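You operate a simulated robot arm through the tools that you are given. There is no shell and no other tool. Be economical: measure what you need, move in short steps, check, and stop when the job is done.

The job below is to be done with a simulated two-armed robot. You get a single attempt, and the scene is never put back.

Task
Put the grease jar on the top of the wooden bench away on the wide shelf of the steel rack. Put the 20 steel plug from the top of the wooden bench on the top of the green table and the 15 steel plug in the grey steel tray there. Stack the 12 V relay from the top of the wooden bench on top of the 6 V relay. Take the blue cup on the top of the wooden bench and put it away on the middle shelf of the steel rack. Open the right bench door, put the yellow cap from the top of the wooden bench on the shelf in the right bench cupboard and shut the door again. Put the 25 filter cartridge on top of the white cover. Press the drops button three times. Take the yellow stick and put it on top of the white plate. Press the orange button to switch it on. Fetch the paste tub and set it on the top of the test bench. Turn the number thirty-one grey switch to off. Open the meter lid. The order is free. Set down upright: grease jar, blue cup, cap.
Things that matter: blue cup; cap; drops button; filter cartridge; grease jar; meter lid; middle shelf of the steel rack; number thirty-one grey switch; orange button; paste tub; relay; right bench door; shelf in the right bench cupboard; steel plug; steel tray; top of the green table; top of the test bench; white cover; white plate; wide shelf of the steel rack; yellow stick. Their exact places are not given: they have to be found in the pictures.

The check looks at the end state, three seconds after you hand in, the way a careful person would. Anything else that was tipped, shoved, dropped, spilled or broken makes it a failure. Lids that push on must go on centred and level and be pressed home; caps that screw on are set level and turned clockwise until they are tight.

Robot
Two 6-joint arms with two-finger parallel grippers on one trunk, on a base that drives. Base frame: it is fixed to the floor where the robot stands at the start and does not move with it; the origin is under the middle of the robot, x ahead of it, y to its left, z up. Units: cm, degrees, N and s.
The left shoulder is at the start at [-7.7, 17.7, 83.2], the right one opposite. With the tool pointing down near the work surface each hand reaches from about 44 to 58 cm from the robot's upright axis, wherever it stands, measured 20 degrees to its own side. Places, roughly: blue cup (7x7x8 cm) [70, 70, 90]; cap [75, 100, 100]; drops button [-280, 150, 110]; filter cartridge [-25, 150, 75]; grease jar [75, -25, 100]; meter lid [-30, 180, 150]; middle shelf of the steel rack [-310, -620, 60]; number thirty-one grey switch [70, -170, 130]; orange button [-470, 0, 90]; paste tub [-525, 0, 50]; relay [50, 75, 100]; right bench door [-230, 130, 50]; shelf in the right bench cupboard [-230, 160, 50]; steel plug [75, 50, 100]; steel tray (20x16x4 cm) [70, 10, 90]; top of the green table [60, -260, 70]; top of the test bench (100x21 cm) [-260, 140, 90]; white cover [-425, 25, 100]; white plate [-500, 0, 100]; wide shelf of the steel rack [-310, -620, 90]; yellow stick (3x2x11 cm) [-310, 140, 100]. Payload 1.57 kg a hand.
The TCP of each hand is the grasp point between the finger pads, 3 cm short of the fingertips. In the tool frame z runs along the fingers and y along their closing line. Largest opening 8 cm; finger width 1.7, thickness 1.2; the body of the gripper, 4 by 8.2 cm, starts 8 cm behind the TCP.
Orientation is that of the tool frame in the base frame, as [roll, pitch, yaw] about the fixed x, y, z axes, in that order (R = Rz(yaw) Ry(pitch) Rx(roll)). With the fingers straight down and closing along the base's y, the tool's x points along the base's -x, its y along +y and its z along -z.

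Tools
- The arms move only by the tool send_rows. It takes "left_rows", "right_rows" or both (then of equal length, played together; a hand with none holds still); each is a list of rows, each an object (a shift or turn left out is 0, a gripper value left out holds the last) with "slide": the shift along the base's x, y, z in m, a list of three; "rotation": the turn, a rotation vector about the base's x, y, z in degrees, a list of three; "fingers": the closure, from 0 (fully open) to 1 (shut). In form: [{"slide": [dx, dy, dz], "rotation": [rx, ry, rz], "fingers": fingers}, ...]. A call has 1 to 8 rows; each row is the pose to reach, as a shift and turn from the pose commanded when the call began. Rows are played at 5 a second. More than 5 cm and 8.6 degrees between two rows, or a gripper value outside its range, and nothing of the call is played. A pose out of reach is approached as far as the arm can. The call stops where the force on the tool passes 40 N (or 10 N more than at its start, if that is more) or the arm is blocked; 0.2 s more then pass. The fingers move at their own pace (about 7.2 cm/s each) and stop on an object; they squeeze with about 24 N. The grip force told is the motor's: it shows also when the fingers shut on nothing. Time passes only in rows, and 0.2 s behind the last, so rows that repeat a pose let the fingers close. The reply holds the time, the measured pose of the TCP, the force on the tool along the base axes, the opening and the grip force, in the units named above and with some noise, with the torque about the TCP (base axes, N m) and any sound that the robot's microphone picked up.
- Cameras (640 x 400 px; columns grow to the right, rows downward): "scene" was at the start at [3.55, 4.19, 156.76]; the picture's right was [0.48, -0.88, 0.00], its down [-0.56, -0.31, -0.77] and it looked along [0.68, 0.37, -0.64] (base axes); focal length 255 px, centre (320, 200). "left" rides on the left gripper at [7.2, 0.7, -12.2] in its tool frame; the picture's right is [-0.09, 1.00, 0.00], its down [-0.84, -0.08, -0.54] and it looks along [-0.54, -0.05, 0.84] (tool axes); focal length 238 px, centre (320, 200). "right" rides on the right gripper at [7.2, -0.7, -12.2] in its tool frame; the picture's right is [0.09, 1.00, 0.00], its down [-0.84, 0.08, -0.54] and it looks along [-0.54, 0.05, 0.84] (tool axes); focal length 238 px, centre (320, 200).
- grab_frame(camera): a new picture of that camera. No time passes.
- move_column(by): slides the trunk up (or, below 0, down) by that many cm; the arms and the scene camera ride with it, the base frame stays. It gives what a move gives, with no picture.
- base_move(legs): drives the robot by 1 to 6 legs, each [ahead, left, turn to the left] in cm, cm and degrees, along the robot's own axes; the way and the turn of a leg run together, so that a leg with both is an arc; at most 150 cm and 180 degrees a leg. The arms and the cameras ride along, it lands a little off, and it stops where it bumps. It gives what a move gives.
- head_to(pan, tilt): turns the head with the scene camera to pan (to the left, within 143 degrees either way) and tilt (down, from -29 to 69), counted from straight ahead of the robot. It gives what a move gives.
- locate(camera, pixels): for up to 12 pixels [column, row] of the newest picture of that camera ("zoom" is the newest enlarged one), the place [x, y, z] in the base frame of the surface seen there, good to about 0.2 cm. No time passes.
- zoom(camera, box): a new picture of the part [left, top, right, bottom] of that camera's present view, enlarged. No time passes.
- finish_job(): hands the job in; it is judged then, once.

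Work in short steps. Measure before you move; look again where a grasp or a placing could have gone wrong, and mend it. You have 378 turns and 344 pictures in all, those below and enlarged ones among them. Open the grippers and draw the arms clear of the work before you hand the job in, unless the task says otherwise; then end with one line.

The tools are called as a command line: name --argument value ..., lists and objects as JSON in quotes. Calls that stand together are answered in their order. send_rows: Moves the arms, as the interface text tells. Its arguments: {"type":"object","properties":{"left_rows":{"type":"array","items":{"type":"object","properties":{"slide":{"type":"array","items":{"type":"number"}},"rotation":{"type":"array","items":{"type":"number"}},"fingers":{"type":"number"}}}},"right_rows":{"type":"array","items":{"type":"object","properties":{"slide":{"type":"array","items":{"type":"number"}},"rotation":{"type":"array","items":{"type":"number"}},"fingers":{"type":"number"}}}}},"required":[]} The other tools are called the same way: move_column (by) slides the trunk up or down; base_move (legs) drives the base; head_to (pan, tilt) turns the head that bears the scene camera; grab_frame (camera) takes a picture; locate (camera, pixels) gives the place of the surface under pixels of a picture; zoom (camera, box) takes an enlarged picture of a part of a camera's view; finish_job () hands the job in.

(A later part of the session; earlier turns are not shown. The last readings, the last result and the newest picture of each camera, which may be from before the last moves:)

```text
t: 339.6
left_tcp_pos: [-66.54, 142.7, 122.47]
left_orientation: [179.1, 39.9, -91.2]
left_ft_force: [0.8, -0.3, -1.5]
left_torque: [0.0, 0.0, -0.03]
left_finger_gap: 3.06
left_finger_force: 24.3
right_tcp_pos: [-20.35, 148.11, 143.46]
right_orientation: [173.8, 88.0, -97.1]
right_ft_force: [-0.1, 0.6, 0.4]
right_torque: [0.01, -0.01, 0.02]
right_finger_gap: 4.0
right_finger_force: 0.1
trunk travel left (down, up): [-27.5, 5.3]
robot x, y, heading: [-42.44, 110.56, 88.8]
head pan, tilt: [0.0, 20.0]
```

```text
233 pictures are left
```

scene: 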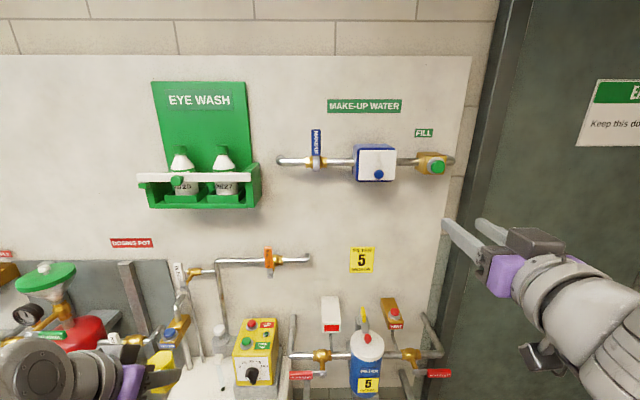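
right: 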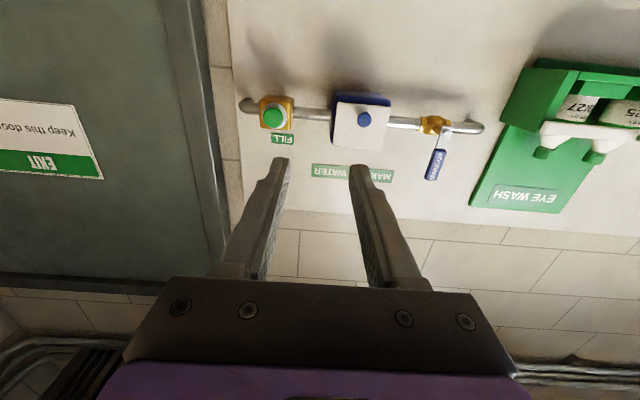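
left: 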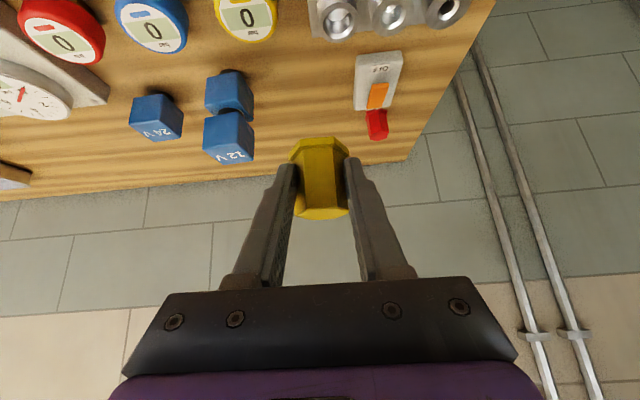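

The knob is visible at (364,119) in the right view. I move to (−27.3, 166, 144.4) first.

send_rows --right_rows '[{"slide": [-0.03, 0.03, 0.005]}, {"slide": [-0.06, 0.06, 0.009]}, {"slide": [-0.07, 0.1, 0.009]}, {"slide": [-0.07, 0.14, 0.009]}, {"slide": [-0.07, 0.17, 0.009]}, {"slide": [-0.07, 0.17, 0.009]}]'

grab_frame --camera "right"

zoom --camera "scene" --box '[310, 110, 470, 220]'

```text
t: 341.0
left_tcp_pos: [-66.59, 142.71, 122.58]
left_orientation: [179.1, 39.9, -91.1]
left_ft_force: [0.8, 1.0, -0.5]
left_torque: [0.01, 0.0, 0.04]
left_finger_gap: 3.08
left_finger_force: 24.0
right_tcp_pos: [-25.82, 164.86, 143.58]
right_orientation: [-120.2, 81.7, -27.6]
right_ft_force: [-1.2, -0.8, -0.5]
right_torque: [-0.03, 0.0, 0.03]
right_finger_gap: 4.01
right_finger_force: 0.1
right hand out of reach, approached as far as the arm can: row 2, 3, 4, 5, 6
trunk travel left (down, up): [-27.5, 5.3]
robot x, y, heading: [-42.39, 111.05, 88.8]
head pan, tilt: [0.0, 20.0]
```

```text
232 pictures are left
```

right: 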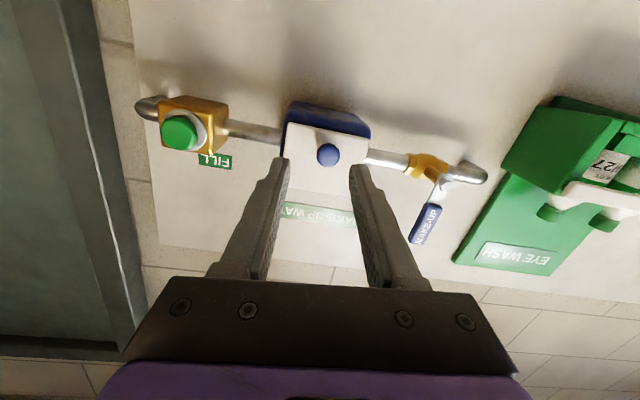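

```text
3.64 times, centred on (390, 165) of scene
```

zoom: 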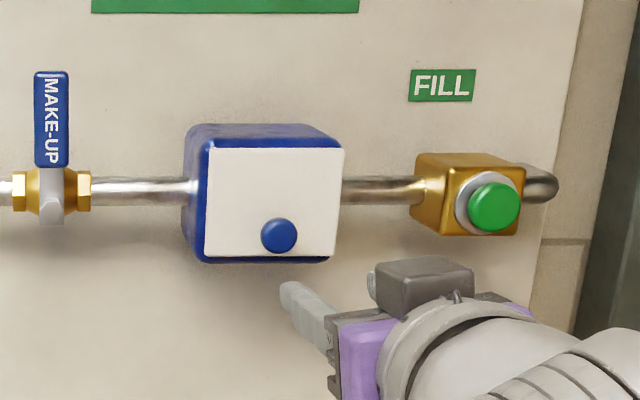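

The arm ran out of reach and twisted. I retract, raise the trunk 5 and move the base 4 ahead.

send_rows --right_rows '[{"slide": [0.02, -0.04, 0]}, {"slide": [0.04, -0.08, 0]}, {"slide": [0.05, -0.12, 0]}, {"slide": [0.05, -0.15, 0]}, {"slide": [0.05, -0.15, 0]}]'

move_column --by 5

base_move --legs '[[5, 0, 1]]'

```text
t: 342.2
left_tcp_pos: [-66.41, 142.72, 122.49]
left_orientation: [179.1, 39.9, -91.1]
left_ft_force: [-0.4, 0.5, -0.7]
left_torque: [-0.01, 0.01, -0.03]
left_finger_gap: 3.09
left_finger_force: 24.2
right_tcp_pos: [-22.29, 150.23, 144.54]
right_orientation: [173.7, 88.0, -97.0]
right_ft_force: [-0.8, 0.0, 1.1]
right_torque: [0.01, -0.02, 0.01]
right_finger_gap: 4.0
right_finger_force: 0.0
right hand out of reach, approached as far as the arm can: row 1
trunk travel left (down, up): [-27.5, 5.3]
robot x, y, heading: [-42.53, 110.63, 89.0]
head pan, tilt: [0.0, 20.0]
```

```text
t: 343.1
left_tcp_pos: [-66.51, 142.72, 127.42]
left_orientation: [179.1, 40.0, -91.1]
left_ft_force: [0.1, -0.7, -0.9]
left_torque: [0.01, 0.0, 0.02]
left_finger_gap: 3.09
left_finger_force: 23.9
right_tcp_pos: [-22.33, 150.07, 149.47]
right_orientation: [173.2, 88.0, -97.5]
right_ft_force: [0.0, -0.1, 0.0]
right_torque: [0.01, -0.01, -0.01]
right_finger_gap: 3.98
right_finger_force: 0.1
trunk travel left (down, up): [-32.5, 0.3]
robot x, y, heading: [-42.92, 110.83, 89.2]
head pan, tilt: [0.0, 20.0]
```

```text
t: 344.0
left_tcp_pos: [-66.96, 146.87, 127.5]
left_orientation: [179.1, 39.9, -90.2]
left_ft_force: [-0.4, 0.4, -0.5]
left_torque: [0.03, 0.01, 0.0]
left_finger_gap: 3.11
left_finger_force: 24.3
right_tcp_pos: [-22.94, 155.06, 149.42]
right_orientation: [173.3, 87.9, -96.2]
right_ft_force: [-0.2, 0.5, -0.3]
right_torque: [-0.02, 0.01, 0.0]
right_finger_gap: 4.0
right_finger_force: 0.0
trunk travel left (down, up): [-32.5, 0.3]
robot x, y, heading: [-42.12, 115.66, 90.1]
head pan, tilt: [0.0, 20.0]
```

Reach seemed limited when the hand came toward the middle; I shift the base left 8 so the knob lies further to the right side.

base_move --legs '[[0, 8, 0]]'

send_rows --right_rows '[{"slide": [0.01, 0.02, -0.02]}, {"slide": [0.02, 0.04, -0.04]}, {"slide": [0.03, 0.07, -0.05]}, {"slide": [0.035, 0.1, -0.05]}, {"slide": [0.035, 0.1, -0.05]}]'

grab_frame --camera "right"

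```text
t: 345.4
left_tcp_pos: [-74.8, 147.23, 127.46]
left_orientation: [179.1, 39.9, -90.3]
left_ft_force: [0.8, -0.1, -0.4]
left_torque: [0.01, 0.02, 0.03]
left_finger_gap: 3.06
left_finger_force: 23.7
right_tcp_pos: [-30.86, 155.31, 149.31]
right_orientation: [173.2, 88.0, -96.6]
right_ft_force: [-0.8, -0.8, -0.1]
right_torque: [0.0, 0.0, -0.02]
right_finger_gap: 3.99
right_finger_force: 0.2
trunk travel left (down, up): [-32.5, 0.3]
robot x, y, heading: [-50.73, 115.65, 89.9]
head pan, tilt: [0.0, 20.0]
```

```text
t: 346.6
left_tcp_pos: [-74.89, 147.13, 127.41]
left_orientation: [179.2, 40.0, -90.2]
left_ft_force: [-0.3, -0.9, -0.4]
left_torque: [0.0, 0.02, 0.0]
left_finger_gap: 3.11
left_finger_force: 23.7
right_tcp_pos: [-27.24, 165.36, 144.28]
right_orientation: [173.8, 88.1, -95.8]
right_ft_force: [-0.5, 0.7, 0.9]
right_torque: [0.0, 0.01, 0.01]
right_finger_gap: 4.0
right_finger_force: 0.1
trunk travel left (down, up): [-32.5, 0.3]
robot x, y, heading: [-50.32, 115.65, 90.2]
head pan, tilt: [0.0, 20.0]
```

```text
230 pictures are left
```

right: 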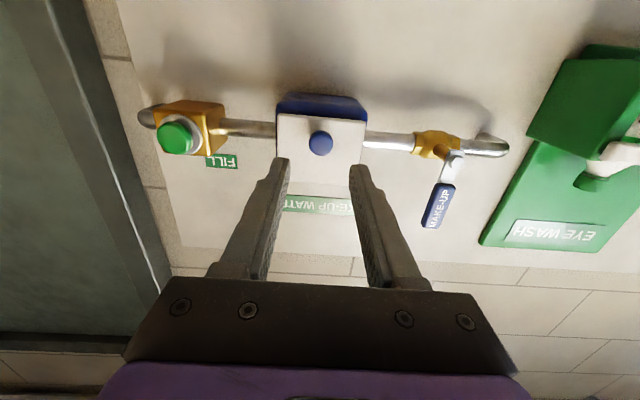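

Aligned with the knob. I advance 8.4 cm and close on it.

send_rows --right_rows '[{"slide": [0, 0.04, 0.001]}, {"slide": [0, 0.075, 0.001]}, {"slide": [0, 0.084, 0.001]}, {"slide": [0, 0.084, 0.001], "fingers": 1}, {"slide": [0, 0.084, 0.001], "fingers": 1}, {"slide": [0, 0.084, 0.001], "fingers": 1}]'

grab_frame --camera "right"

```text
t: 348.0
left_tcp_pos: [-74.88, 147.23, 127.59]
left_orientation: [179.2, 39.9, -90.3]
left_ft_force: [0.2, -0.6, 0.0]
left_torque: [-0.02, 0.01, -0.02]
left_finger_gap: 3.09
left_finger_force: 23.6
right_tcp_pos: [-27.5, 173.59, 144.59]
right_orientation: [174.0, 87.9, -95.7]
right_ft_force: [-2.4, -1.7, -2.3]
right_torque: [0.01, 0.0, 0.08]
right_finger_gap: 2.29
right_finger_force: 35.0
trunk travel left (down, up): [-32.5, 0.3]
robot x, y, heading: [-50.49, 115.84, 90.0]
head pan, tilt: [0.0, 20.0]
```

```text
229 pictures are left
```

right: 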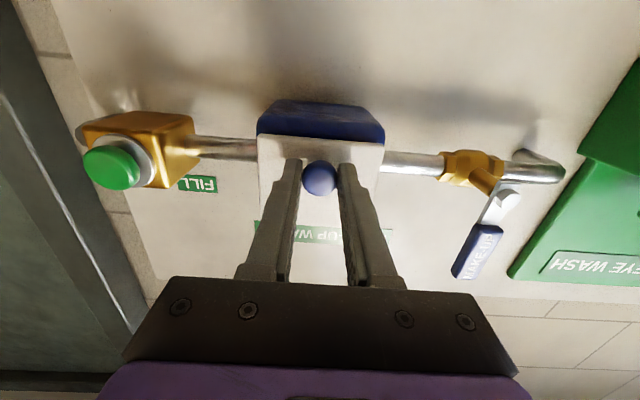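

Knob gripped (2.3 cm). I swing it up along an arc about the lid's top hinge, 40° first.

send_rows --right_rows '[{"slide": [0, -0.0036, 0.0033], "rotation": [-4, 0, 0]}, {"slide": [0, -0.0072, 0.0065], "rotation": [-8, 0, 0]}, {"slide": [0, -0.0135, 0.014], "rotation": [-16, 0, 0]}, {"slide": [0, -0.0187, 0.0222], "rotation": [-24, 0, 0]}, {"slide": [0, -0.0226, 0.0311], "rotation": [-32, 0, 0]}, {"slide": [0, -0.0253, 0.0405], "rotation": [-40, 0, 0]}]'

grab_frame --camera "right"

zoom --camera "scene" --box '[300, 100, 500, 240]'

```text
t: 349.4
left_tcp_pos: [-74.9, 147.56, 127.53]
left_orientation: [179.1, 39.9, -90.2]
left_ft_force: [-0.6, 0.1, -0.9]
left_torque: [-0.04, -0.01, -0.01]
left_finger_gap: 3.08
left_finger_force: 23.7
right_tcp_pos: [-27.34, 171.14, 147.2]
right_orientation: [179.5, 48.3, -90.3]
right_ft_force: [5.0, 11.6, 11.2]
right_torque: [0.41, -0.08, -0.12]
right_finger_gap: 2.36
right_finger_force: 36.7
right hand out of reach, approached as far as the arm can: row 2, 6
trunk travel left (down, up): [-32.5, 0.3]
robot x, y, heading: [-50.31, 115.7, 90.0]
head pan, tilt: [0.0, 20.0]
```

```text
228 pictures are left
```

right: 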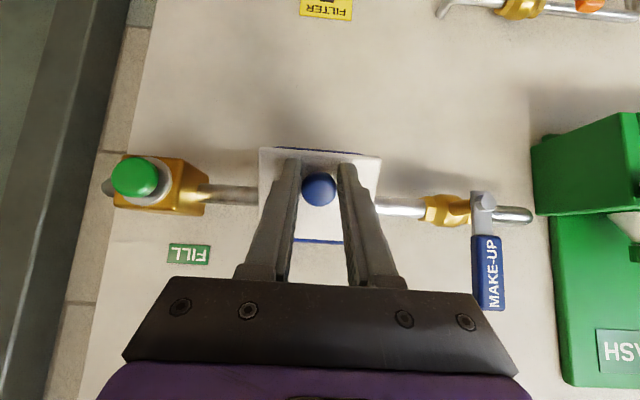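

```text
2.86 times, centred on (400, 170) of scene
```

zoom: 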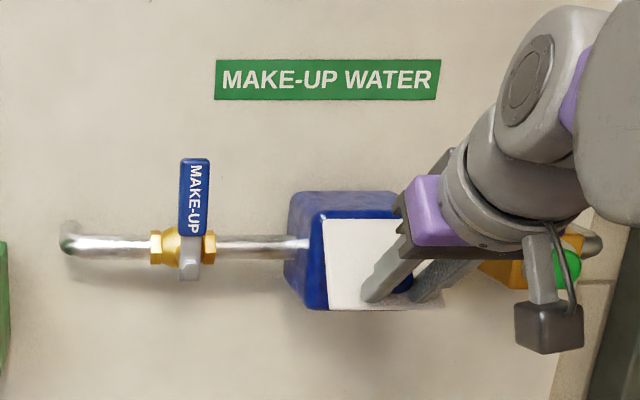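

The lid is ~30° open but that hand tilt is at its reach limit. I continue the arc letting the knob pivot in the grip while the hand turns back toward level.

send_rows --right_rows '[{"slide": [0, -0.003, -0.003], "rotation": [5, 0, 0]}, {"slide": [0, -0.005, 0.0], "rotation": [10, 0, 0]}, {"slide": [0, -0.008, 0.006], "rotation": [15, 0, 0]}, {"slide": [0, -0.011, 0.012], "rotation": [20, 0, 0]}, {"slide": [0, -0.012, 0.018], "rotation": [25, 0, 0]}, {"slide": [0, -0.012, 0.024], "rotation": [30, 0, 0]}]'

grab_frame --camera "right"

zoom --camera "scene" --box '[300, 100, 500, 240]'

```text
t: 350.6
left_tcp_pos: [-74.77, 146.74, 127.66]
left_orientation: [179.1, 40.0, -90.4]
left_ft_force: [0.5, -0.1, -0.7]
left_torque: [-0.02, 0.01, 0.0]
left_finger_gap: 3.08
left_finger_force: 24.1
right_tcp_pos: [-27.47, 168.59, 148.97]
right_orientation: [178.6, 71.3, -90.8]
right_ft_force: [2.8, -27.9, -9.5]
right_torque: [-0.71, 0.05, 0.17]
right_finger_gap: 0.0
right_finger_force: 21.0
trunk travel left (down, up): [-32.5, 0.3]
robot x, y, heading: [-50.28, 115.75, 89.7]
head pan, tilt: [0.0, 20.0]
stopped in row 5 (right hand): the force on the tool passed its limit at 46 N (the readings are from after the stop); the commanded pose is now the measured one
```

```text
226 pictures are left
```

right: 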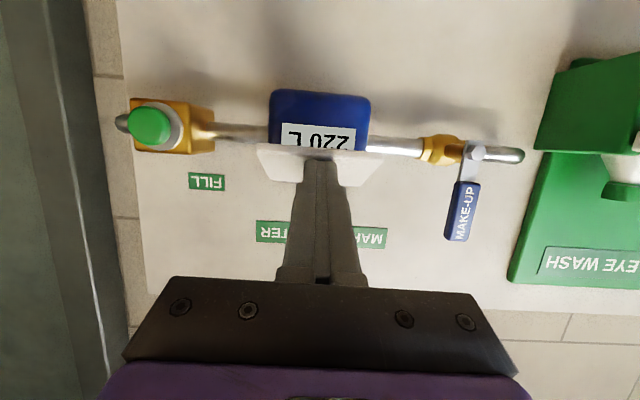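

```text
2.86 times, centred on (400, 170) of scene
```

zoom: 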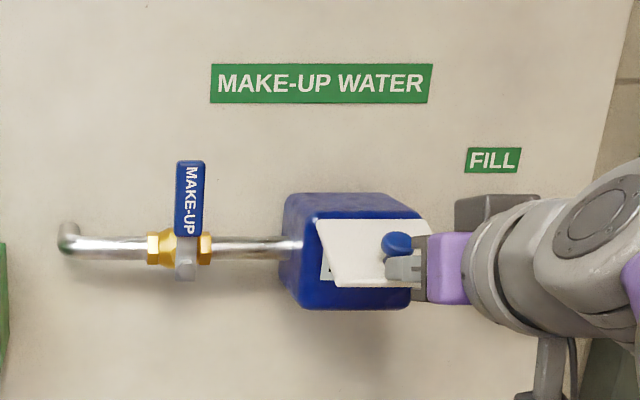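

The grip slipped off; the lid stands ~60° open with fingers pressing its outer face. I draw the hand back and see whether the lid stays.

send_rows --right_rows '[{"slide": [0, -0.02, 0.003]}, {"slide": [0, -0.05, 0.003]}, {"slide": [0, -0.08, 0]}]'

grab_frame --camera "right"

zoom --camera "scene" --box '[300, 100, 500, 240]'

```text
t: 351.4
left_tcp_pos: [-74.87, 147.09, 127.46]
left_orientation: [179.2, 40.0, -90.2]
left_ft_force: [0.9, -0.1, 0.4]
left_torque: [-0.03, 0.03, 0.01]
left_finger_gap: 3.11
left_finger_force: 23.9
right_tcp_pos: [-27.7, 161.26, 148.75]
right_orientation: [178.8, 71.4, -90.9]
right_ft_force: [0.4, 0.1, 0.5]
right_torque: [-0.01, 0.01, -0.01]
right_finger_gap: 0.01
right_finger_force: 21.2
trunk travel left (down, up): [-32.5, 0.3]
robot x, y, heading: [-50.55, 115.54, 90.2]
head pan, tilt: [0.0, 20.0]
```

```text
224 pictures are left
```

right: 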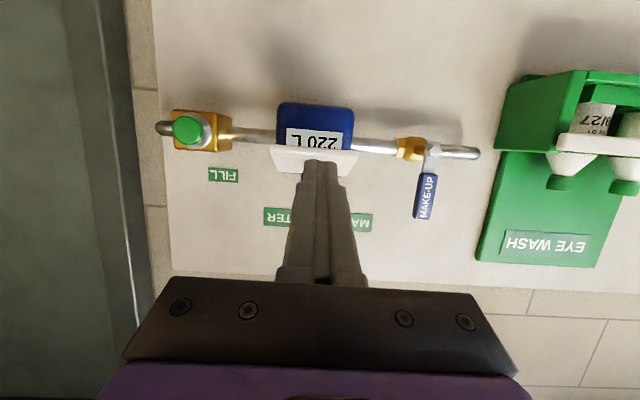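

```text
2.86 times, centred on (400, 170) of scene
```

zoom: 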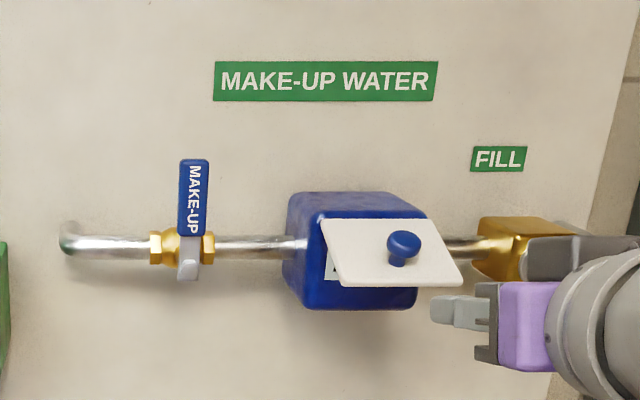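

The lid stays by friction, ~65° open. To open it fully I'll push up from below; I measure its free edge.

locate --camera "zoom" --pixels '[[345, 275], [450, 275], [340, 225], [415, 225], [400, 275], [400, 240], [360, 250], [370, 300]]'

```text
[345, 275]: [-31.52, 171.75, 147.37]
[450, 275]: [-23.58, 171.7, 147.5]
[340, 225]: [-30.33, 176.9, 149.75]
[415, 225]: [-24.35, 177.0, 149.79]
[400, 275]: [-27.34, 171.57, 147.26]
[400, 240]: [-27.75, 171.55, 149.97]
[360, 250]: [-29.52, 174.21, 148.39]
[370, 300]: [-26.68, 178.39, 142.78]
```

Lid face runs from (177,149.8) to (171.5,147.2). I level the hand, drop to z 143.5, go under it, and lift.

send_rows --right_rows '[{"slide": [0, 0, -0.025], "rotation": [8, 0, 0]}, {"slide": [0, 0, -0.052], "rotation": [16, 0, 0]}, {"slide": [0, 0.03, -0.052], "rotation": [16, 0, 0]}, {"slide": [0, 0.065, -0.052], "rotation": [16, 0, 0]}, {"slide": [0, 0.092, -0.052], "rotation": [16, 0, 0]}]'

grab_frame --camera "right"

zoom --camera "scene" --box '[300, 100, 500, 240]'

```text
t: 352.6
left_tcp_pos: [-74.9, 147.23, 127.65]
left_orientation: [179.0, 40.0, -90.3]
left_ft_force: [0.7, 0.1, -0.4]
left_torque: [0.0, 0.04, 0.01]
left_finger_gap: 3.08
left_finger_force: 23.9
right_tcp_pos: [-27.63, 170.9, 143.44]
right_orientation: [174.2, 87.2, -95.2]
right_ft_force: [0.2, 0.3, 0.3]
right_torque: [0.01, 0.02, 0.0]
right_finger_gap: 0.0
right_finger_force: 21.4
trunk travel left (down, up): [-32.5, 0.3]
robot x, y, heading: [-50.23, 115.85, 90.2]
head pan, tilt: [0.0, 20.0]
```

```text
222 pictures are left
```

right: 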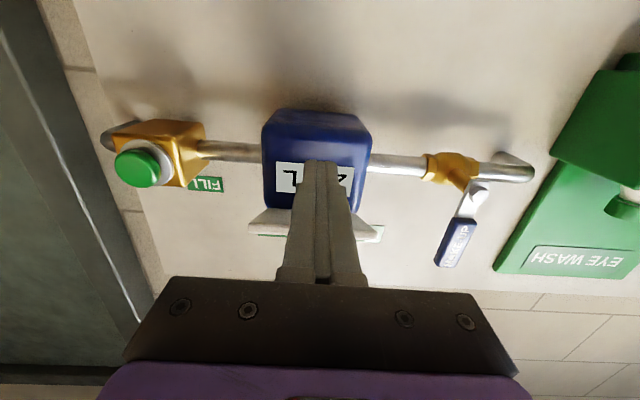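

```text
2.86 times, centred on (400, 170) of scene
```

zoom: 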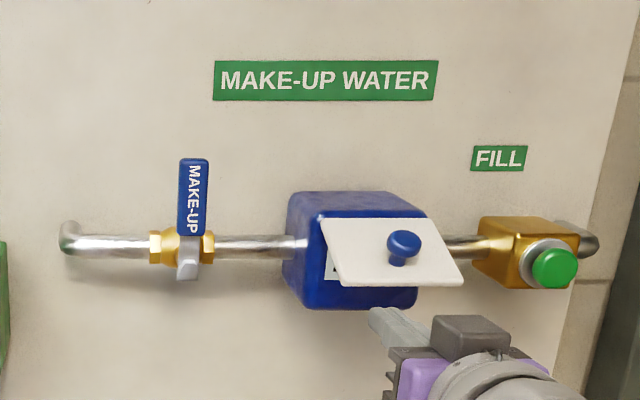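

The fingers are under the lid. I lift in small steps, up to 8 cm.

send_rows --right_rows '[{"slide": [0, 0, 0.01]}, {"slide": [0, 0, 0.02]}, {"slide": [0, 0, 0.03]}, {"slide": [0, 0, 0.04]}, {"slide": [0, 0, 0.05]}, {"slide": [0, 0, 0.06]}, {"slide": [0, 0, 0.07]}, {"slide": [0, 0, 0.08]}]'

zoom --camera "scene" --box '[300, 100, 500, 240]'

```text
t: 354.3
left_tcp_pos: [-74.77, 147.23, 127.42]
left_orientation: [179.2, 39.9, -90.3]
left_ft_force: [1.0, -0.3, -0.6]
left_torque: [-0.01, -0.01, 0.02]
left_finger_gap: 3.1
left_finger_force: 23.8
right_tcp_pos: [-27.56, 170.6, 150.44]
right_orientation: [178.4, 87.3, -90.9]
right_ft_force: [-2.5, -10.3, -26.4]
right_torque: [-0.72, 0.07, 0.25]
right_finger_gap: 0.0
right_finger_force: 21.6
trunk travel left (down, up): [-32.5, 0.3]
robot x, y, heading: [-50.07, 115.33, 90.1]
head pan, tilt: [0.0, 20.0]
stopped in row 8 (right hand): the force on the tool passed its limit at 58 N (the readings are from after the stop); the commanded pose is now the measured one
```

```text
2.86 times, centred on (400, 170) of scene
```

zoom: 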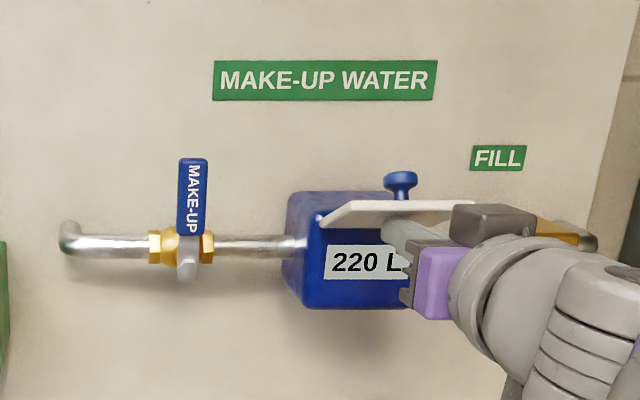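

The lid is fully up (past 90°, at its stop). I lower 1.5 cm, withdraw and check it stays.

send_rows --right_rows '[{"slide": [0, 0, -0.015]}, {"slide": [0, -0.04, -0.02]}, {"slide": [0, -0.08, -0.02]}, {"slide": [0, -0.12, -0.02]}, {"slide": [0, -0.16, -0.02]}]'

zoom --camera "scene" --box '[300, 100, 500, 240]'

```text
t: 355.5
left_tcp_pos: [-74.92, 146.98, 127.59]
left_orientation: [179.2, 40.0, -90.3]
left_ft_force: [-0.8, -0.7, -0.2]
left_torque: [0.01, -0.02, 0.02]
left_finger_gap: 3.11
left_finger_force: 23.6
right_tcp_pos: [-28.04, 154.43, 148.77]
right_orientation: [178.3, 87.4, -91.3]
right_ft_force: [0.5, -0.1, 0.3]
right_torque: [0.0, 0.0, 0.01]
right_finger_gap: 0.0
right_finger_force: 21.5
trunk travel left (down, up): [-32.5, 0.3]
robot x, y, heading: [-50.39, 115.63, 90.0]
head pan, tilt: [0.0, 20.0]
```

```text
2.86 times, centred on (400, 170) of scene
```

zoom: 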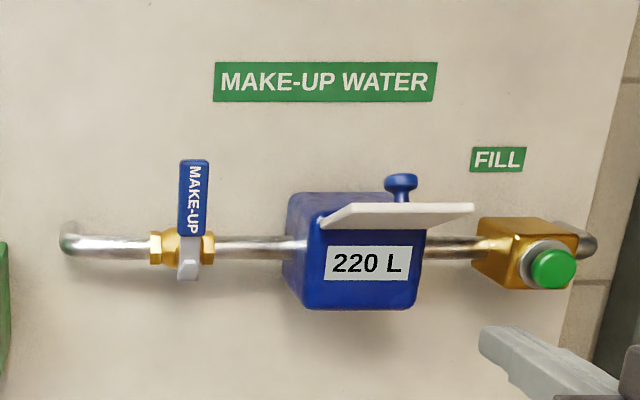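

The meter lid is open. I back off 50 and drive left ~180 to the test bench with the cupboard, then look.

base_move --legs '[[-52, 0, 0], [0, 150, 0], [0, 35, 0]]'

head_to --pan 0 --tilt 35

grab_frame --camera "scene"

```text
t: 374.6
left_tcp_pos: [-258.51, 95.88, 127.6]
left_orientation: [179.1, 39.9, -90.7]
left_ft_force: [-0.4, -0.4, -0.9]
left_torque: [0.0, 0.04, 0.03]
left_finger_gap: 3.11
left_finger_force: 24.4
right_tcp_pos: [-211.37, 102.93, 148.79]
right_orientation: [177.7, 87.3, -92.0]
right_ft_force: [0.3, -0.4, -0.2]
right_torque: [0.02, 0.01, 0.01]
right_finger_gap: 0.0
right_finger_force: 21.2
trunk travel left (down, up): [-32.5, 0.3]
robot x, y, heading: [-234.33, 63.8, 89.8]
head pan, tilt: [0.0, 20.0]
```

```text
t: 375.4
left_tcp_pos: [-258.48, 95.92, 127.62]
left_orientation: [179.2, 39.8, -90.6]
left_ft_force: [0.0, 1.4, 0.3]
left_torque: [-0.04, 0.01, 0.0]
left_finger_gap: 3.1
left_finger_force: 24.4
right_tcp_pos: [-211.54, 103.01, 148.68]
right_orientation: [177.8, 87.2, -91.9]
right_ft_force: [-0.4, -0.8, 0.3]
right_torque: [-0.01, 0.01, 0.02]
right_finger_gap: 0.01
right_finger_force: 21.2
trunk travel left (down, up): [-32.5, 0.3]
robot x, y, heading: [-234.53, 64.27, 89.8]
head pan, tilt: [0.0, 35.0]
```

```text
218 pictures are left
```

scene: 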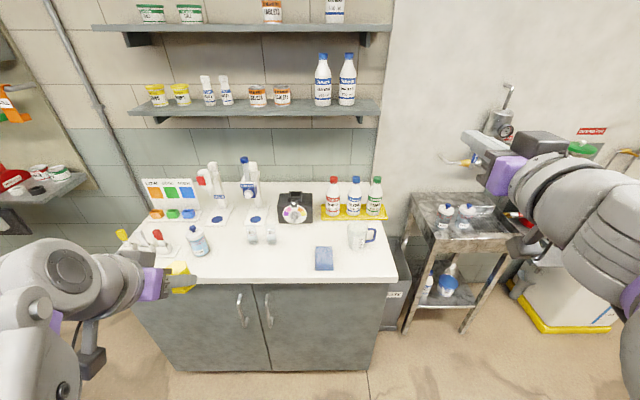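

Two doors with vertical bar handles at (241,310) and (268,310); the right door hinges at its right. I zoom and measure.

zoom --camera "scene" --box '[130, 250, 410, 400]'

locate --camera "scene" --pixels '[[268, 297], [271, 325], [269, 311], [262, 340], [256, 310], [380, 310], [375, 365], [330, 330], [390, 280], [270, 365], [300, 290], [241, 310]]'

```text
2.29 times, centred on (270, 325) of scene
```

zoom: 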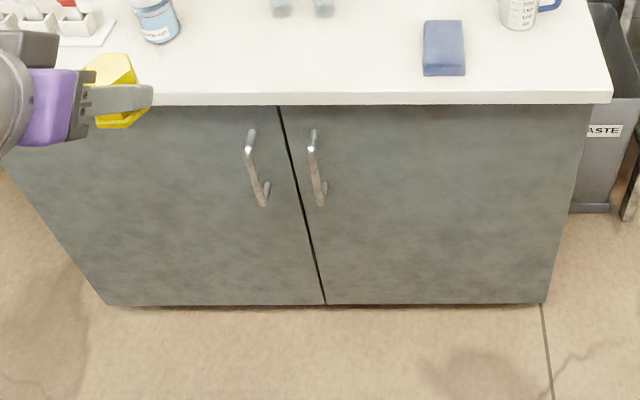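

```text
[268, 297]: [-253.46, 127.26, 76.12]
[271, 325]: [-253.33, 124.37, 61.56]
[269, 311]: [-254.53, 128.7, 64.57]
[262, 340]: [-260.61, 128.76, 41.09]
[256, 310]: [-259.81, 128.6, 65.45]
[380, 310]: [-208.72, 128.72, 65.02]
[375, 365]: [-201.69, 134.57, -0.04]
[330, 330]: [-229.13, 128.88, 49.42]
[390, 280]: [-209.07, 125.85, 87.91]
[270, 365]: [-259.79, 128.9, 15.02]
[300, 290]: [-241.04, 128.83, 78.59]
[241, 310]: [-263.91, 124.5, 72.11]
```

The right door (x −260…−208, face y 128.8) has its bar handle at (−253.4, 124.4), z 61–76. I shift the base left, lower the trunk 28 and bring the right hand to handle height, open.

base_move --legs '[[0, 40, 0]]'

move_column --by -28

send_rows --right_rows '[{"slide": [0, -0.02, -0.045], "fingers": 0.4}, {"slide": [0, -0.04, -0.09]}, {"slide": [0, -0.05, -0.135]}, {"slide": [0, -0.05, -0.18]}, {"slide": [0, -0.05, -0.225]}, {"slide": [0, -0.05, -0.27]}, {"slide": [0, -0.05, -0.315]}, {"slide": [0, -0.05, -0.36]}]'

grab_frame --camera "right"

grab_frame --camera "scene"

```text
t: 379.4
left_tcp_pos: [-297.99, 96.92, 127.66]
left_orientation: [179.3, 39.9, -91.5]
left_ft_force: [-0.7, 0.4, -0.4]
left_torque: [-0.01, 0.0, 0.0]
left_finger_gap: 3.11
left_finger_force: 24.1
right_tcp_pos: [-251.03, 103.21, 148.8]
right_orientation: [177.7, 87.2, -93.0]
right_ft_force: [0.7, 0.5, 0.3]
right_torque: [-0.02, 0.0, 0.01]
right_finger_gap: 0.01
right_finger_force: 21.1
trunk travel left (down, up): [-32.5, 0.3]
robot x, y, heading: [-274.53, 65.12, 88.6]
head pan, tilt: [0.0, 35.0]
```

```text
t: 382.2
left_tcp_pos: [-298.16, 96.74, 99.54]
left_orientation: [179.2, 39.9, -91.6]
left_ft_force: [-0.1, -0.1, -1.1]
left_torque: [0.04, 0.06, 0.0]
left_finger_gap: 3.08
left_finger_force: 24.2
right_tcp_pos: [-251.02, 103.13, 120.78]
right_orientation: [177.8, 87.3, -93.0]
right_ft_force: [0.1, 0.1, 0.5]
right_torque: [-0.01, 0.03, -0.01]
right_finger_gap: 0.0
right_finger_force: 20.8
trunk travel left (down, up): [-4.5, 28.3]
robot x, y, heading: [-274.55, 64.71, 88.7]
head pan, tilt: [0.0, 35.0]
```

```text
t: 384.1
left_tcp_pos: [-298.09, 96.8, 99.65]
left_orientation: [179.2, 39.9, -91.6]
left_ft_force: [1.0, -0.9, 0.4]
left_torque: [0.0, -0.02, 0.0]
left_finger_gap: 3.1
left_finger_force: 24.0
right_tcp_pos: [-251.41, 98.22, 84.71]
right_orientation: [177.6, 87.3, -93.1]
right_ft_force: [-0.1, -0.2, 0.5]
right_torque: [-0.04, 0.01, 0.0]
right_finger_gap: 4.79
right_finger_force: 0.0
right hand out of reach, approached as far as the arm can: row 4, 5, 6
trunk travel left (down, up): [-4.5, 28.3]
robot x, y, heading: [-274.15, 64.7, 88.8]
head pan, tilt: [0.0, 35.0]
```

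```text
216 pictures are left
```

right: 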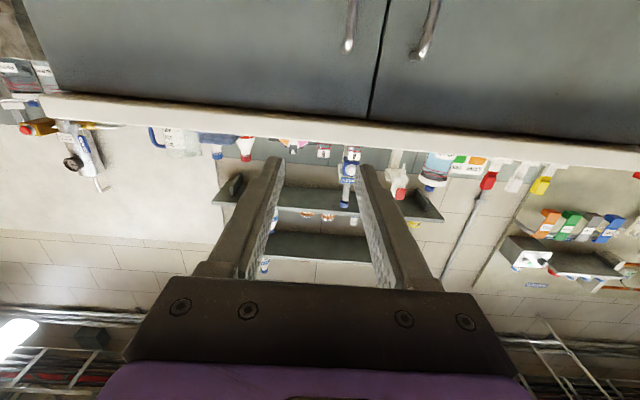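

```text
215 pictures are left
```

scene: 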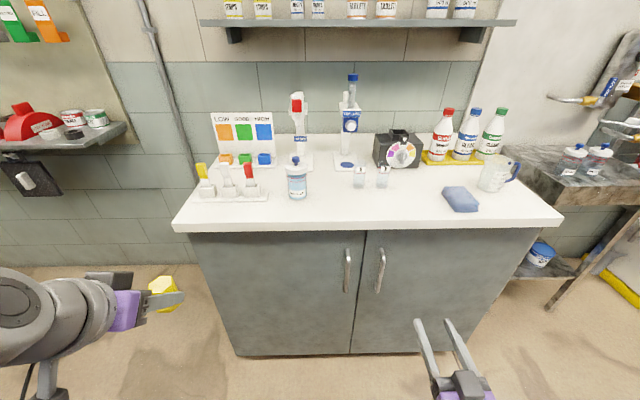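

I measure the handle again from here.

zoom --camera "scene" --box '[330, 230, 430, 310]'

locate --camera "zoom" --pixels '[[330, 130], [322, 180], [318, 220], [306, 250], [250, 220], [400, 220], [325, 160]]'

```text
5.00 times, centred on (380, 270) of scene
```

zoom: 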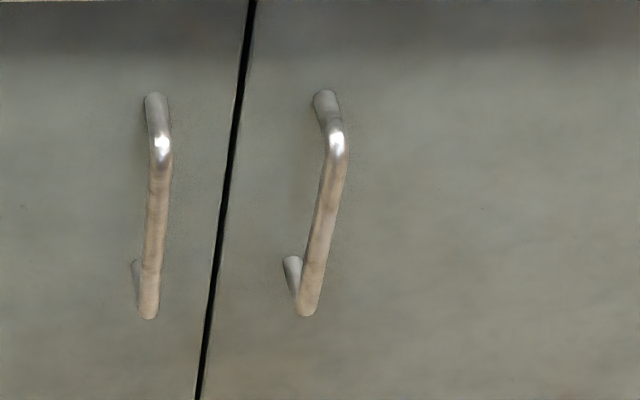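

```text
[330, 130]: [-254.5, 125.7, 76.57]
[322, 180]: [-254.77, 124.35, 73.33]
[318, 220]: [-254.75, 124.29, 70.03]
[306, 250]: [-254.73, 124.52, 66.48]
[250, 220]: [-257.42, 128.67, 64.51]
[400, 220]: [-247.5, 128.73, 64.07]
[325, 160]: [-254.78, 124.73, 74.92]
```

Handle centre (−254.6, 124.9, 69). I lower the right hand to z 69.5 and line up at y 112.

send_rows --right_rows '[{"slide": [-0.015, 0.0, -0.04]}, {"slide": [-0.032, 0.0, -0.08]}, {"slide": [-0.032, 0.0, -0.12]}, {"slide": [-0.032, 0.02, -0.152]}, {"slide": [-0.032, 0.06, -0.152]}, {"slide": [-0.032, 0.1, -0.152]}, {"slide": [-0.032, 0.14, -0.152]}]'

grab_frame --camera "right"

grab_frame --camera "scene"

```text
t: 385.6
left_tcp_pos: [-298.16, 96.82, 99.47]
left_orientation: [179.2, 39.9, -91.5]
left_ft_force: [0.6, -0.6, -0.6]
left_torque: [0.02, -0.04, 0.01]
left_finger_gap: 3.09
left_finger_force: 24.3
right_tcp_pos: [-254.49, 112.58, 69.7]
right_orientation: [177.7, 87.4, -92.8]
right_ft_force: [0.1, 0.1, 0.2]
right_torque: [-0.02, 0.01, 0.02]
right_finger_gap: 4.8
right_finger_force: 0.1
right hand out of reach, approached as far as the arm can: row 3, 4, 5
trunk travel left (down, up): [-4.5, 28.3]
robot x, y, heading: [-273.85, 64.56, 89.0]
head pan, tilt: [0.0, 35.0]
```

```text
213 pictures are left
```

right: 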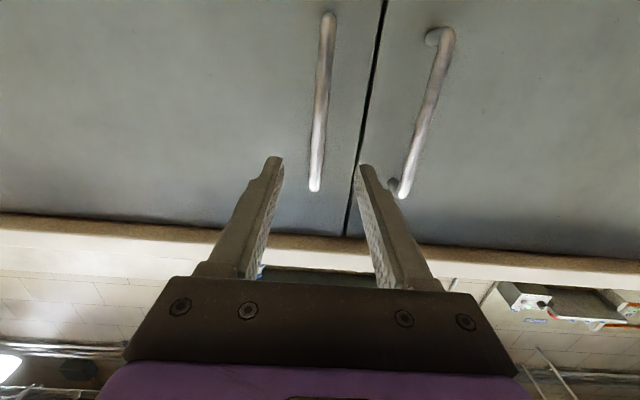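

```text
212 pictures are left
```

scene: 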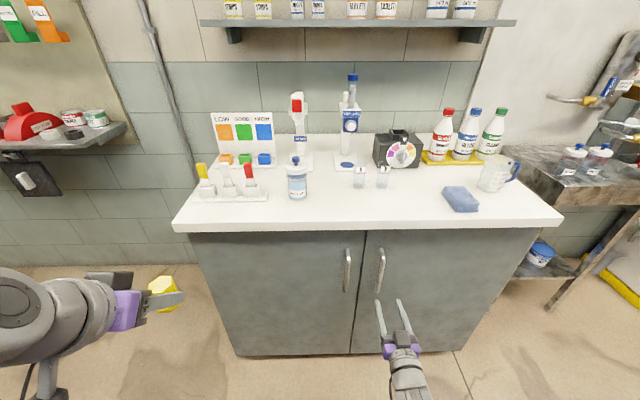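

Handle is between the fingers' lines. I advance 12 cm and close.

send_rows --right_rows '[{"slide": [0, 0.04, 0]}, {"slide": [0, 0.08, 0]}, {"slide": [0, 0.12, 0]}, {"slide": [0, 0.12, 0], "fingers": 1}, {"slide": [0, 0.12, 0], "fingers": 1}, {"slide": [0, 0.12, 0], "fingers": 1}]'

grab_frame --camera "right"

```text
t: 387.1
left_tcp_pos: [-298.08, 96.88, 99.58]
left_orientation: [179.2, 40.0, -91.6]
left_ft_force: [-0.4, 0.5, 0.1]
left_torque: [-0.04, -0.02, 0.0]
left_finger_gap: 3.11
left_finger_force: 24.2
right_tcp_pos: [-254.11, 124.15, 69.45]
right_orientation: [178.0, 87.3, -92.2]
right_ft_force: [-4.8, -0.5, 1.4]
right_torque: [-0.28, -0.05, 0.08]
right_finger_gap: 1.37
right_finger_force: 30.4
trunk travel left (down, up): [-4.5, 28.3]
robot x, y, heading: [-274.42, 64.94, 88.8]
head pan, tilt: [0.0, 35.0]
```

```text
211 pictures are left
```

right: 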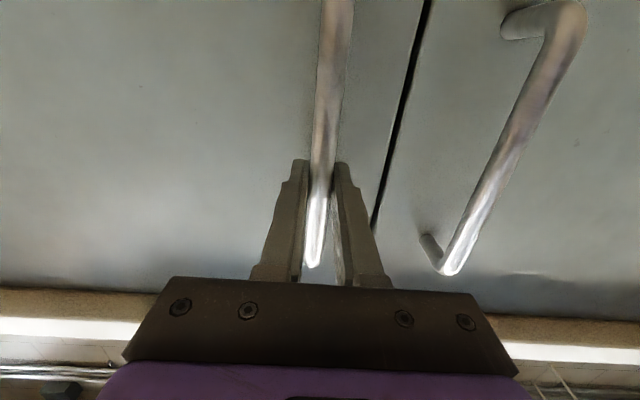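

Handle gripped. I pull the door open along its arc to 25°, turning the hand with it.

send_rows --right_rows '[{"slide": [0.002, -0.02, 0], "rotation": [0, 0, 2.5]}, {"slide": [0.0055, -0.0403, 0], "rotation": [0, 0, 5]}, {"slide": [0.0145, -0.0799, 0], "rotation": [0, 0, 10]}, {"slide": [0.027, -0.1186, 0], "rotation": [0, 0, 15]}, {"slide": [0.0427, -0.156, 0], "rotation": [0, 0, 20]}, {"slide": [0.0617, -0.192, 0], "rotation": [0, 0, 25]}, {"slide": [0.0617, -0.192, 0], "rotation": [0, 0, 25]}]'

grab_frame --camera "scene"

```text
t: 388.5
left_tcp_pos: [-298.02, 96.92, 99.52]
left_orientation: [179.2, 39.9, -91.6]
left_ft_force: [-0.3, -0.8, 0.0]
left_torque: [-0.03, 0.03, -0.01]
left_finger_gap: 3.1
left_finger_force: 23.8
right_tcp_pos: [-247.5, 105.56, 69.34]
right_orientation: [177.0, 87.2, -70.6]
right_ft_force: [7.9, 4.0, -6.2]
right_torque: [-0.29, -0.21, -0.19]
right_finger_gap: 1.38
right_finger_force: 29.8
trunk travel left (down, up): [-4.5, 28.3]
robot x, y, heading: [-274.59, 64.69, 88.6]
head pan, tilt: [0.0, 35.0]
stopped in row 7 (right hand): the force on the tool passed its limit at 42 N (the readings are from after the stop); the commanded pose is now the measured one
```

```text
210 pictures are left
```

scene: 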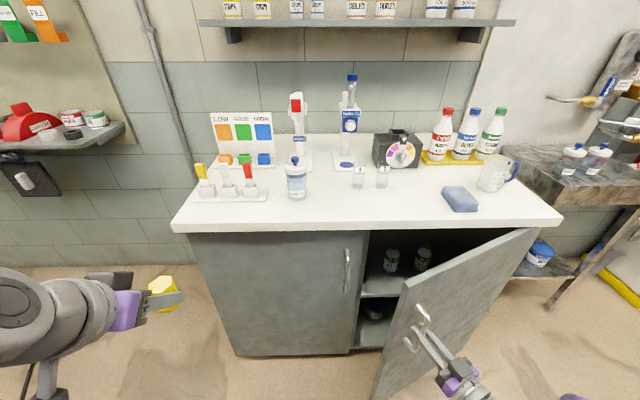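

The door is ~25° open and the cupboard's shelf is visible. I release the handle and back away, re-squaring the hand.

send_rows --right_rows '[{"fingers": 0.4}, {"fingers": 0.4}, {"slide": [0.012, -0.03, 0], "rotation": [0, 0, 0]}, {"slide": [0.02, -0.055, 0], "rotation": [0, 0, -5], "fingers": 1}, {"slide": [-0.02, -0.07, 0], "rotation": [0, 0, -11]}, {"slide": [-0.06, -0.08, 0], "rotation": [0, 0, -16]}, {"slide": [-0.1, -0.08, 0], "rotation": [0, 0, -22]}, {"slide": [-0.14, -0.08, 0], "rotation": [0, 0, -22]}]'

grab_frame --camera "scene"

```text
t: 390.3
left_tcp_pos: [-298.07, 96.9, 99.54]
left_orientation: [179.2, 39.9, -91.5]
left_ft_force: [-0.2, 0.1, 0.0]
left_torque: [0.02, -0.03, 0.0]
left_finger_gap: 3.09
left_finger_force: 24.1
right_tcp_pos: [-256.3, 99.3, 73.54]
right_orientation: [177.0, 87.3, -91.1]
right_ft_force: [0.3, 0.8, 0.3]
right_torque: [-0.02, 0.0, -0.06]
right_finger_gap: 0.0
right_finger_force: 21.1
right hand out of reach, approached as far as the arm can: row 4, 5, 6, 7, 8
trunk travel left (down, up): [-4.5, 28.3]
robot x, y, heading: [-274.16, 64.84, 88.8]
head pan, tilt: [0.0, 35.0]
```

```text
209 pictures are left
```

scene: 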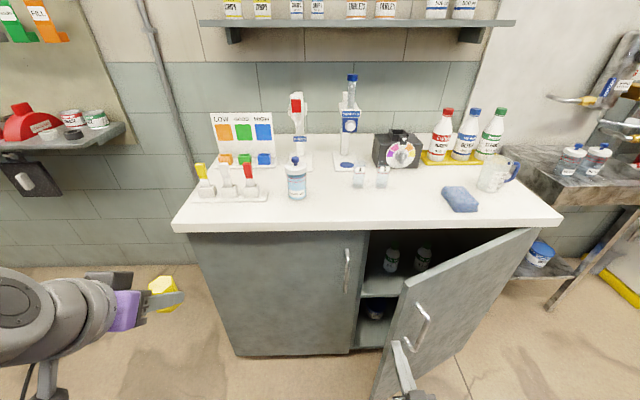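

Hand too close to the body. I back the base 12 and shift left 7, then extend past the door's free edge.

base_move --legs '[[-12, 0, 0], [0, 7, 1]]'

send_rows --right_rows '[{"slide": [0, 0, 0]}, {"slide": [0, 0, 0]}]'

grab_frame --camera "scene"

grab_frame --camera "right"

```text
t: 392.4
left_tcp_pos: [-305.87, 84.41, 99.53]
left_orientation: [179.2, 39.9, -90.8]
left_ft_force: [0.2, 0.5, 0.3]
left_torque: [0.03, -0.01, -0.03]
left_finger_gap: 3.11
left_finger_force: 24.1
right_tcp_pos: [-264.13, 87.53, 73.59]
right_orientation: [177.4, 87.4, -89.8]
right_ft_force: [-0.2, 0.7, -0.1]
right_torque: [0.02, 0.0, -0.03]
right_finger_gap: 0.0
right_finger_force: 21.7
trunk travel left (down, up): [-4.5, 28.3]
robot x, y, heading: [-281.55, 52.65, 89.2]
head pan, tilt: [0.0, 35.0]
```

```text
t: 393.0
left_tcp_pos: [-305.79, 84.44, 99.41]
left_orientation: [179.2, 39.9, -90.8]
left_ft_force: [-0.8, -0.2, 0.1]
left_torque: [0.01, 0.0, 0.01]
left_finger_gap: 3.1
left_finger_force: 23.7
right_tcp_pos: [-264.13, 87.69, 73.65]
right_orientation: [177.0, 87.4, -90.1]
right_ft_force: [0.6, -0.3, 0.5]
right_torque: [0.01, -0.05, 0.03]
right_finger_gap: 0.0
right_finger_force: 21.4
trunk travel left (down, up): [-4.5, 28.3]
robot x, y, heading: [-281.75, 52.77, 89.5]
head pan, tilt: [0.0, 35.0]
```

```text
208 pictures are left
```

scene: 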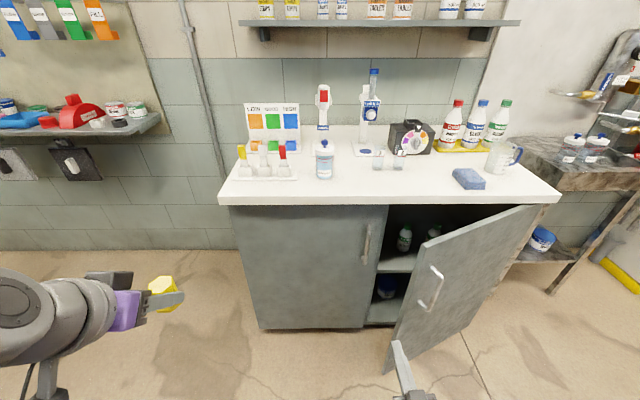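

```text
207 pictures are left
```

right: 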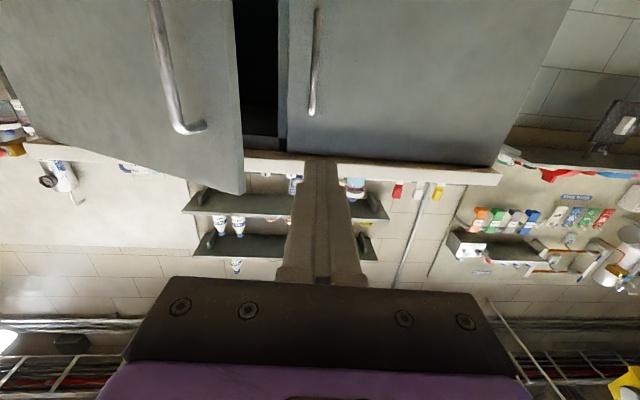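

Free: I measure the door's free edge and the shelf inside.

zoom --camera "scene" --box '[340, 180, 560, 400]'

locate --camera "scene" --pixels '[[393, 350], [403, 290], [411, 265], [535, 220], [395, 262], [395, 268], [405, 245], [380, 310], [433, 228], [420, 255], [385, 255], [470, 345]]'

```text
1.82 times, centred on (450, 290) of scene
```

zoom: 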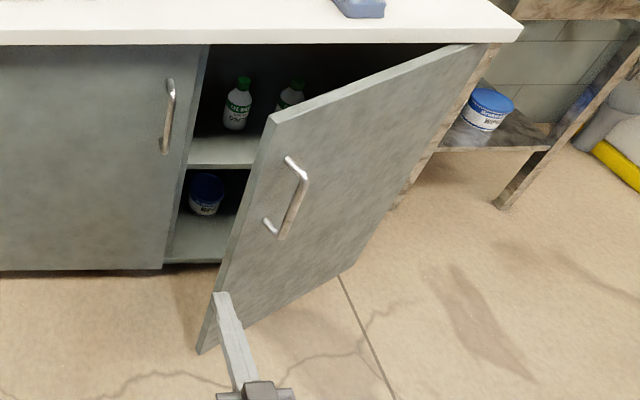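

```text
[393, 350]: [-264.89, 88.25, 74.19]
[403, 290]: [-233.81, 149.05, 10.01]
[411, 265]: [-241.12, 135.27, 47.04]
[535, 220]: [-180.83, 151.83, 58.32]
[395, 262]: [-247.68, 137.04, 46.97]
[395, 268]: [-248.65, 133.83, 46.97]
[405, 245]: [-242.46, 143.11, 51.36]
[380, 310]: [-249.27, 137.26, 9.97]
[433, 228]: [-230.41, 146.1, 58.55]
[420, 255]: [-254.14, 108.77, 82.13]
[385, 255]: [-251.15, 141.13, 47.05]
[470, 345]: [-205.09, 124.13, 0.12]
```

Door edge is at (−254.1, 108.8); shelf at z 47. I back the base 12 more, then reach past the edge and sweep it open.

base_move --legs '[[-12, 0, 0.5]]'

send_rows --right_rows '[{"slide": [0, 0.045, 0]}, {"slide": [0, 0.09, 0]}, {"slide": [0, 0.135, 0]}, {"slide": [0, 0.18, 0]}, {"slide": [0, 0.225, 0]}, {"slide": [0, 0.27, 0]}, {"slide": [0, 0.31, 0]}, {"slide": [0, 0.34, 0]}]'

grab_frame --camera "scene"

```text
t: 394.3
left_tcp_pos: [-306.24, 72.02, 99.53]
left_orientation: [179.3, 40.0, -90.1]
left_ft_force: [0.0, 0.3, -0.1]
left_torque: [-0.01, -0.02, 0.02]
left_finger_gap: 3.12
left_finger_force: 24.0
right_tcp_pos: [-264.52, 75.79, 73.57]
right_orientation: [177.0, 87.4, -89.3]
right_ft_force: [-0.3, 0.1, -0.1]
right_torque: [-0.03, 0.03, 0.01]
right_finger_gap: 0.0
right_finger_force: 21.0
trunk travel left (down, up): [-4.5, 28.3]
robot x, y, heading: [-281.66, 40.6, 90.3]
head pan, tilt: [0.0, 35.0]
```

```text
t: 396.1
left_tcp_pos: [-306.25, 72.11, 99.59]
left_orientation: [179.3, 39.9, -90.1]
left_ft_force: [0.4, -0.5, -0.2]
left_torque: [0.0, 0.0, 0.01]
left_finger_gap: 3.08
left_finger_force: 24.0
right_tcp_pos: [-264.49, 109.78, 73.5]
right_orientation: [176.7, 87.2, -89.7]
right_ft_force: [-0.2, -0.5, 0.3]
right_torque: [0.01, -0.01, -0.01]
right_finger_gap: 0.0
right_finger_force: 21.4
trunk travel left (down, up): [-4.5, 28.3]
robot x, y, heading: [-281.16, 40.77, 90.4]
head pan, tilt: [0.0, 35.0]
```

```text
205 pictures are left
```

scene: 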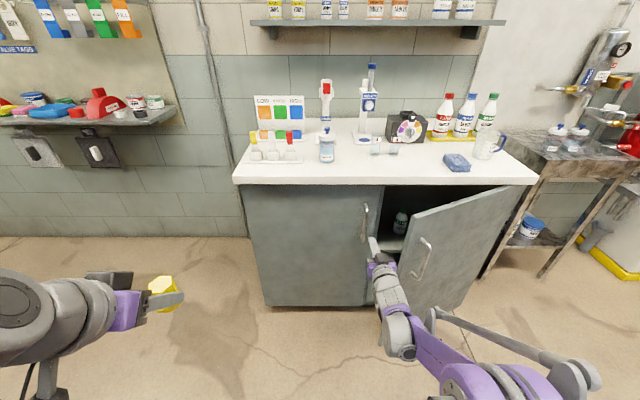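

The fingers are past the door's edge on its inner side. I sweep right and back along the edge's arc to ~55°.

send_rows --right_rows '[{"slide": [0.045, 0, 0]}, {"slide": [0.085, 0, 0]}, {"slide": [0.1, -0.03, 0]}, {"slide": [0.115, -0.06, 0]}, {"slide": [0.14, -0.1, 0]}, {"slide": [0.165, -0.14, 0]}, {"slide": [0.195, -0.175, 0]}, {"slide": [0.225, -0.205, 0]}]'

grab_frame --camera "scene"

```text
t: 397.9
left_tcp_pos: [-306.2, 72.16, 99.52]
left_orientation: [179.2, 39.9, -90.1]
left_ft_force: [0.3, 0.3, -0.7]
left_torque: [0.01, 0.0, 0.0]
left_finger_gap: 3.08
left_finger_force: 24.5
right_tcp_pos: [-241.94, 89.21, 73.87]
right_orientation: [176.1, 87.4, -90.3]
right_ft_force: [0.9, 0.3, -0.9]
right_torque: [0.06, -0.02, 0.02]
right_finger_gap: 0.03
right_finger_force: 21.0
trunk travel left (down, up): [-4.5, 28.3]
robot x, y, heading: [-282.04, 40.71, 90.4]
head pan, tilt: [0.0, 35.0]
```

```text
204 pictures are left
```

scene: 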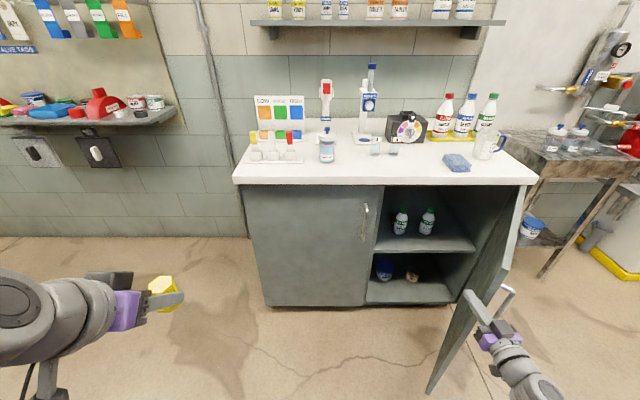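

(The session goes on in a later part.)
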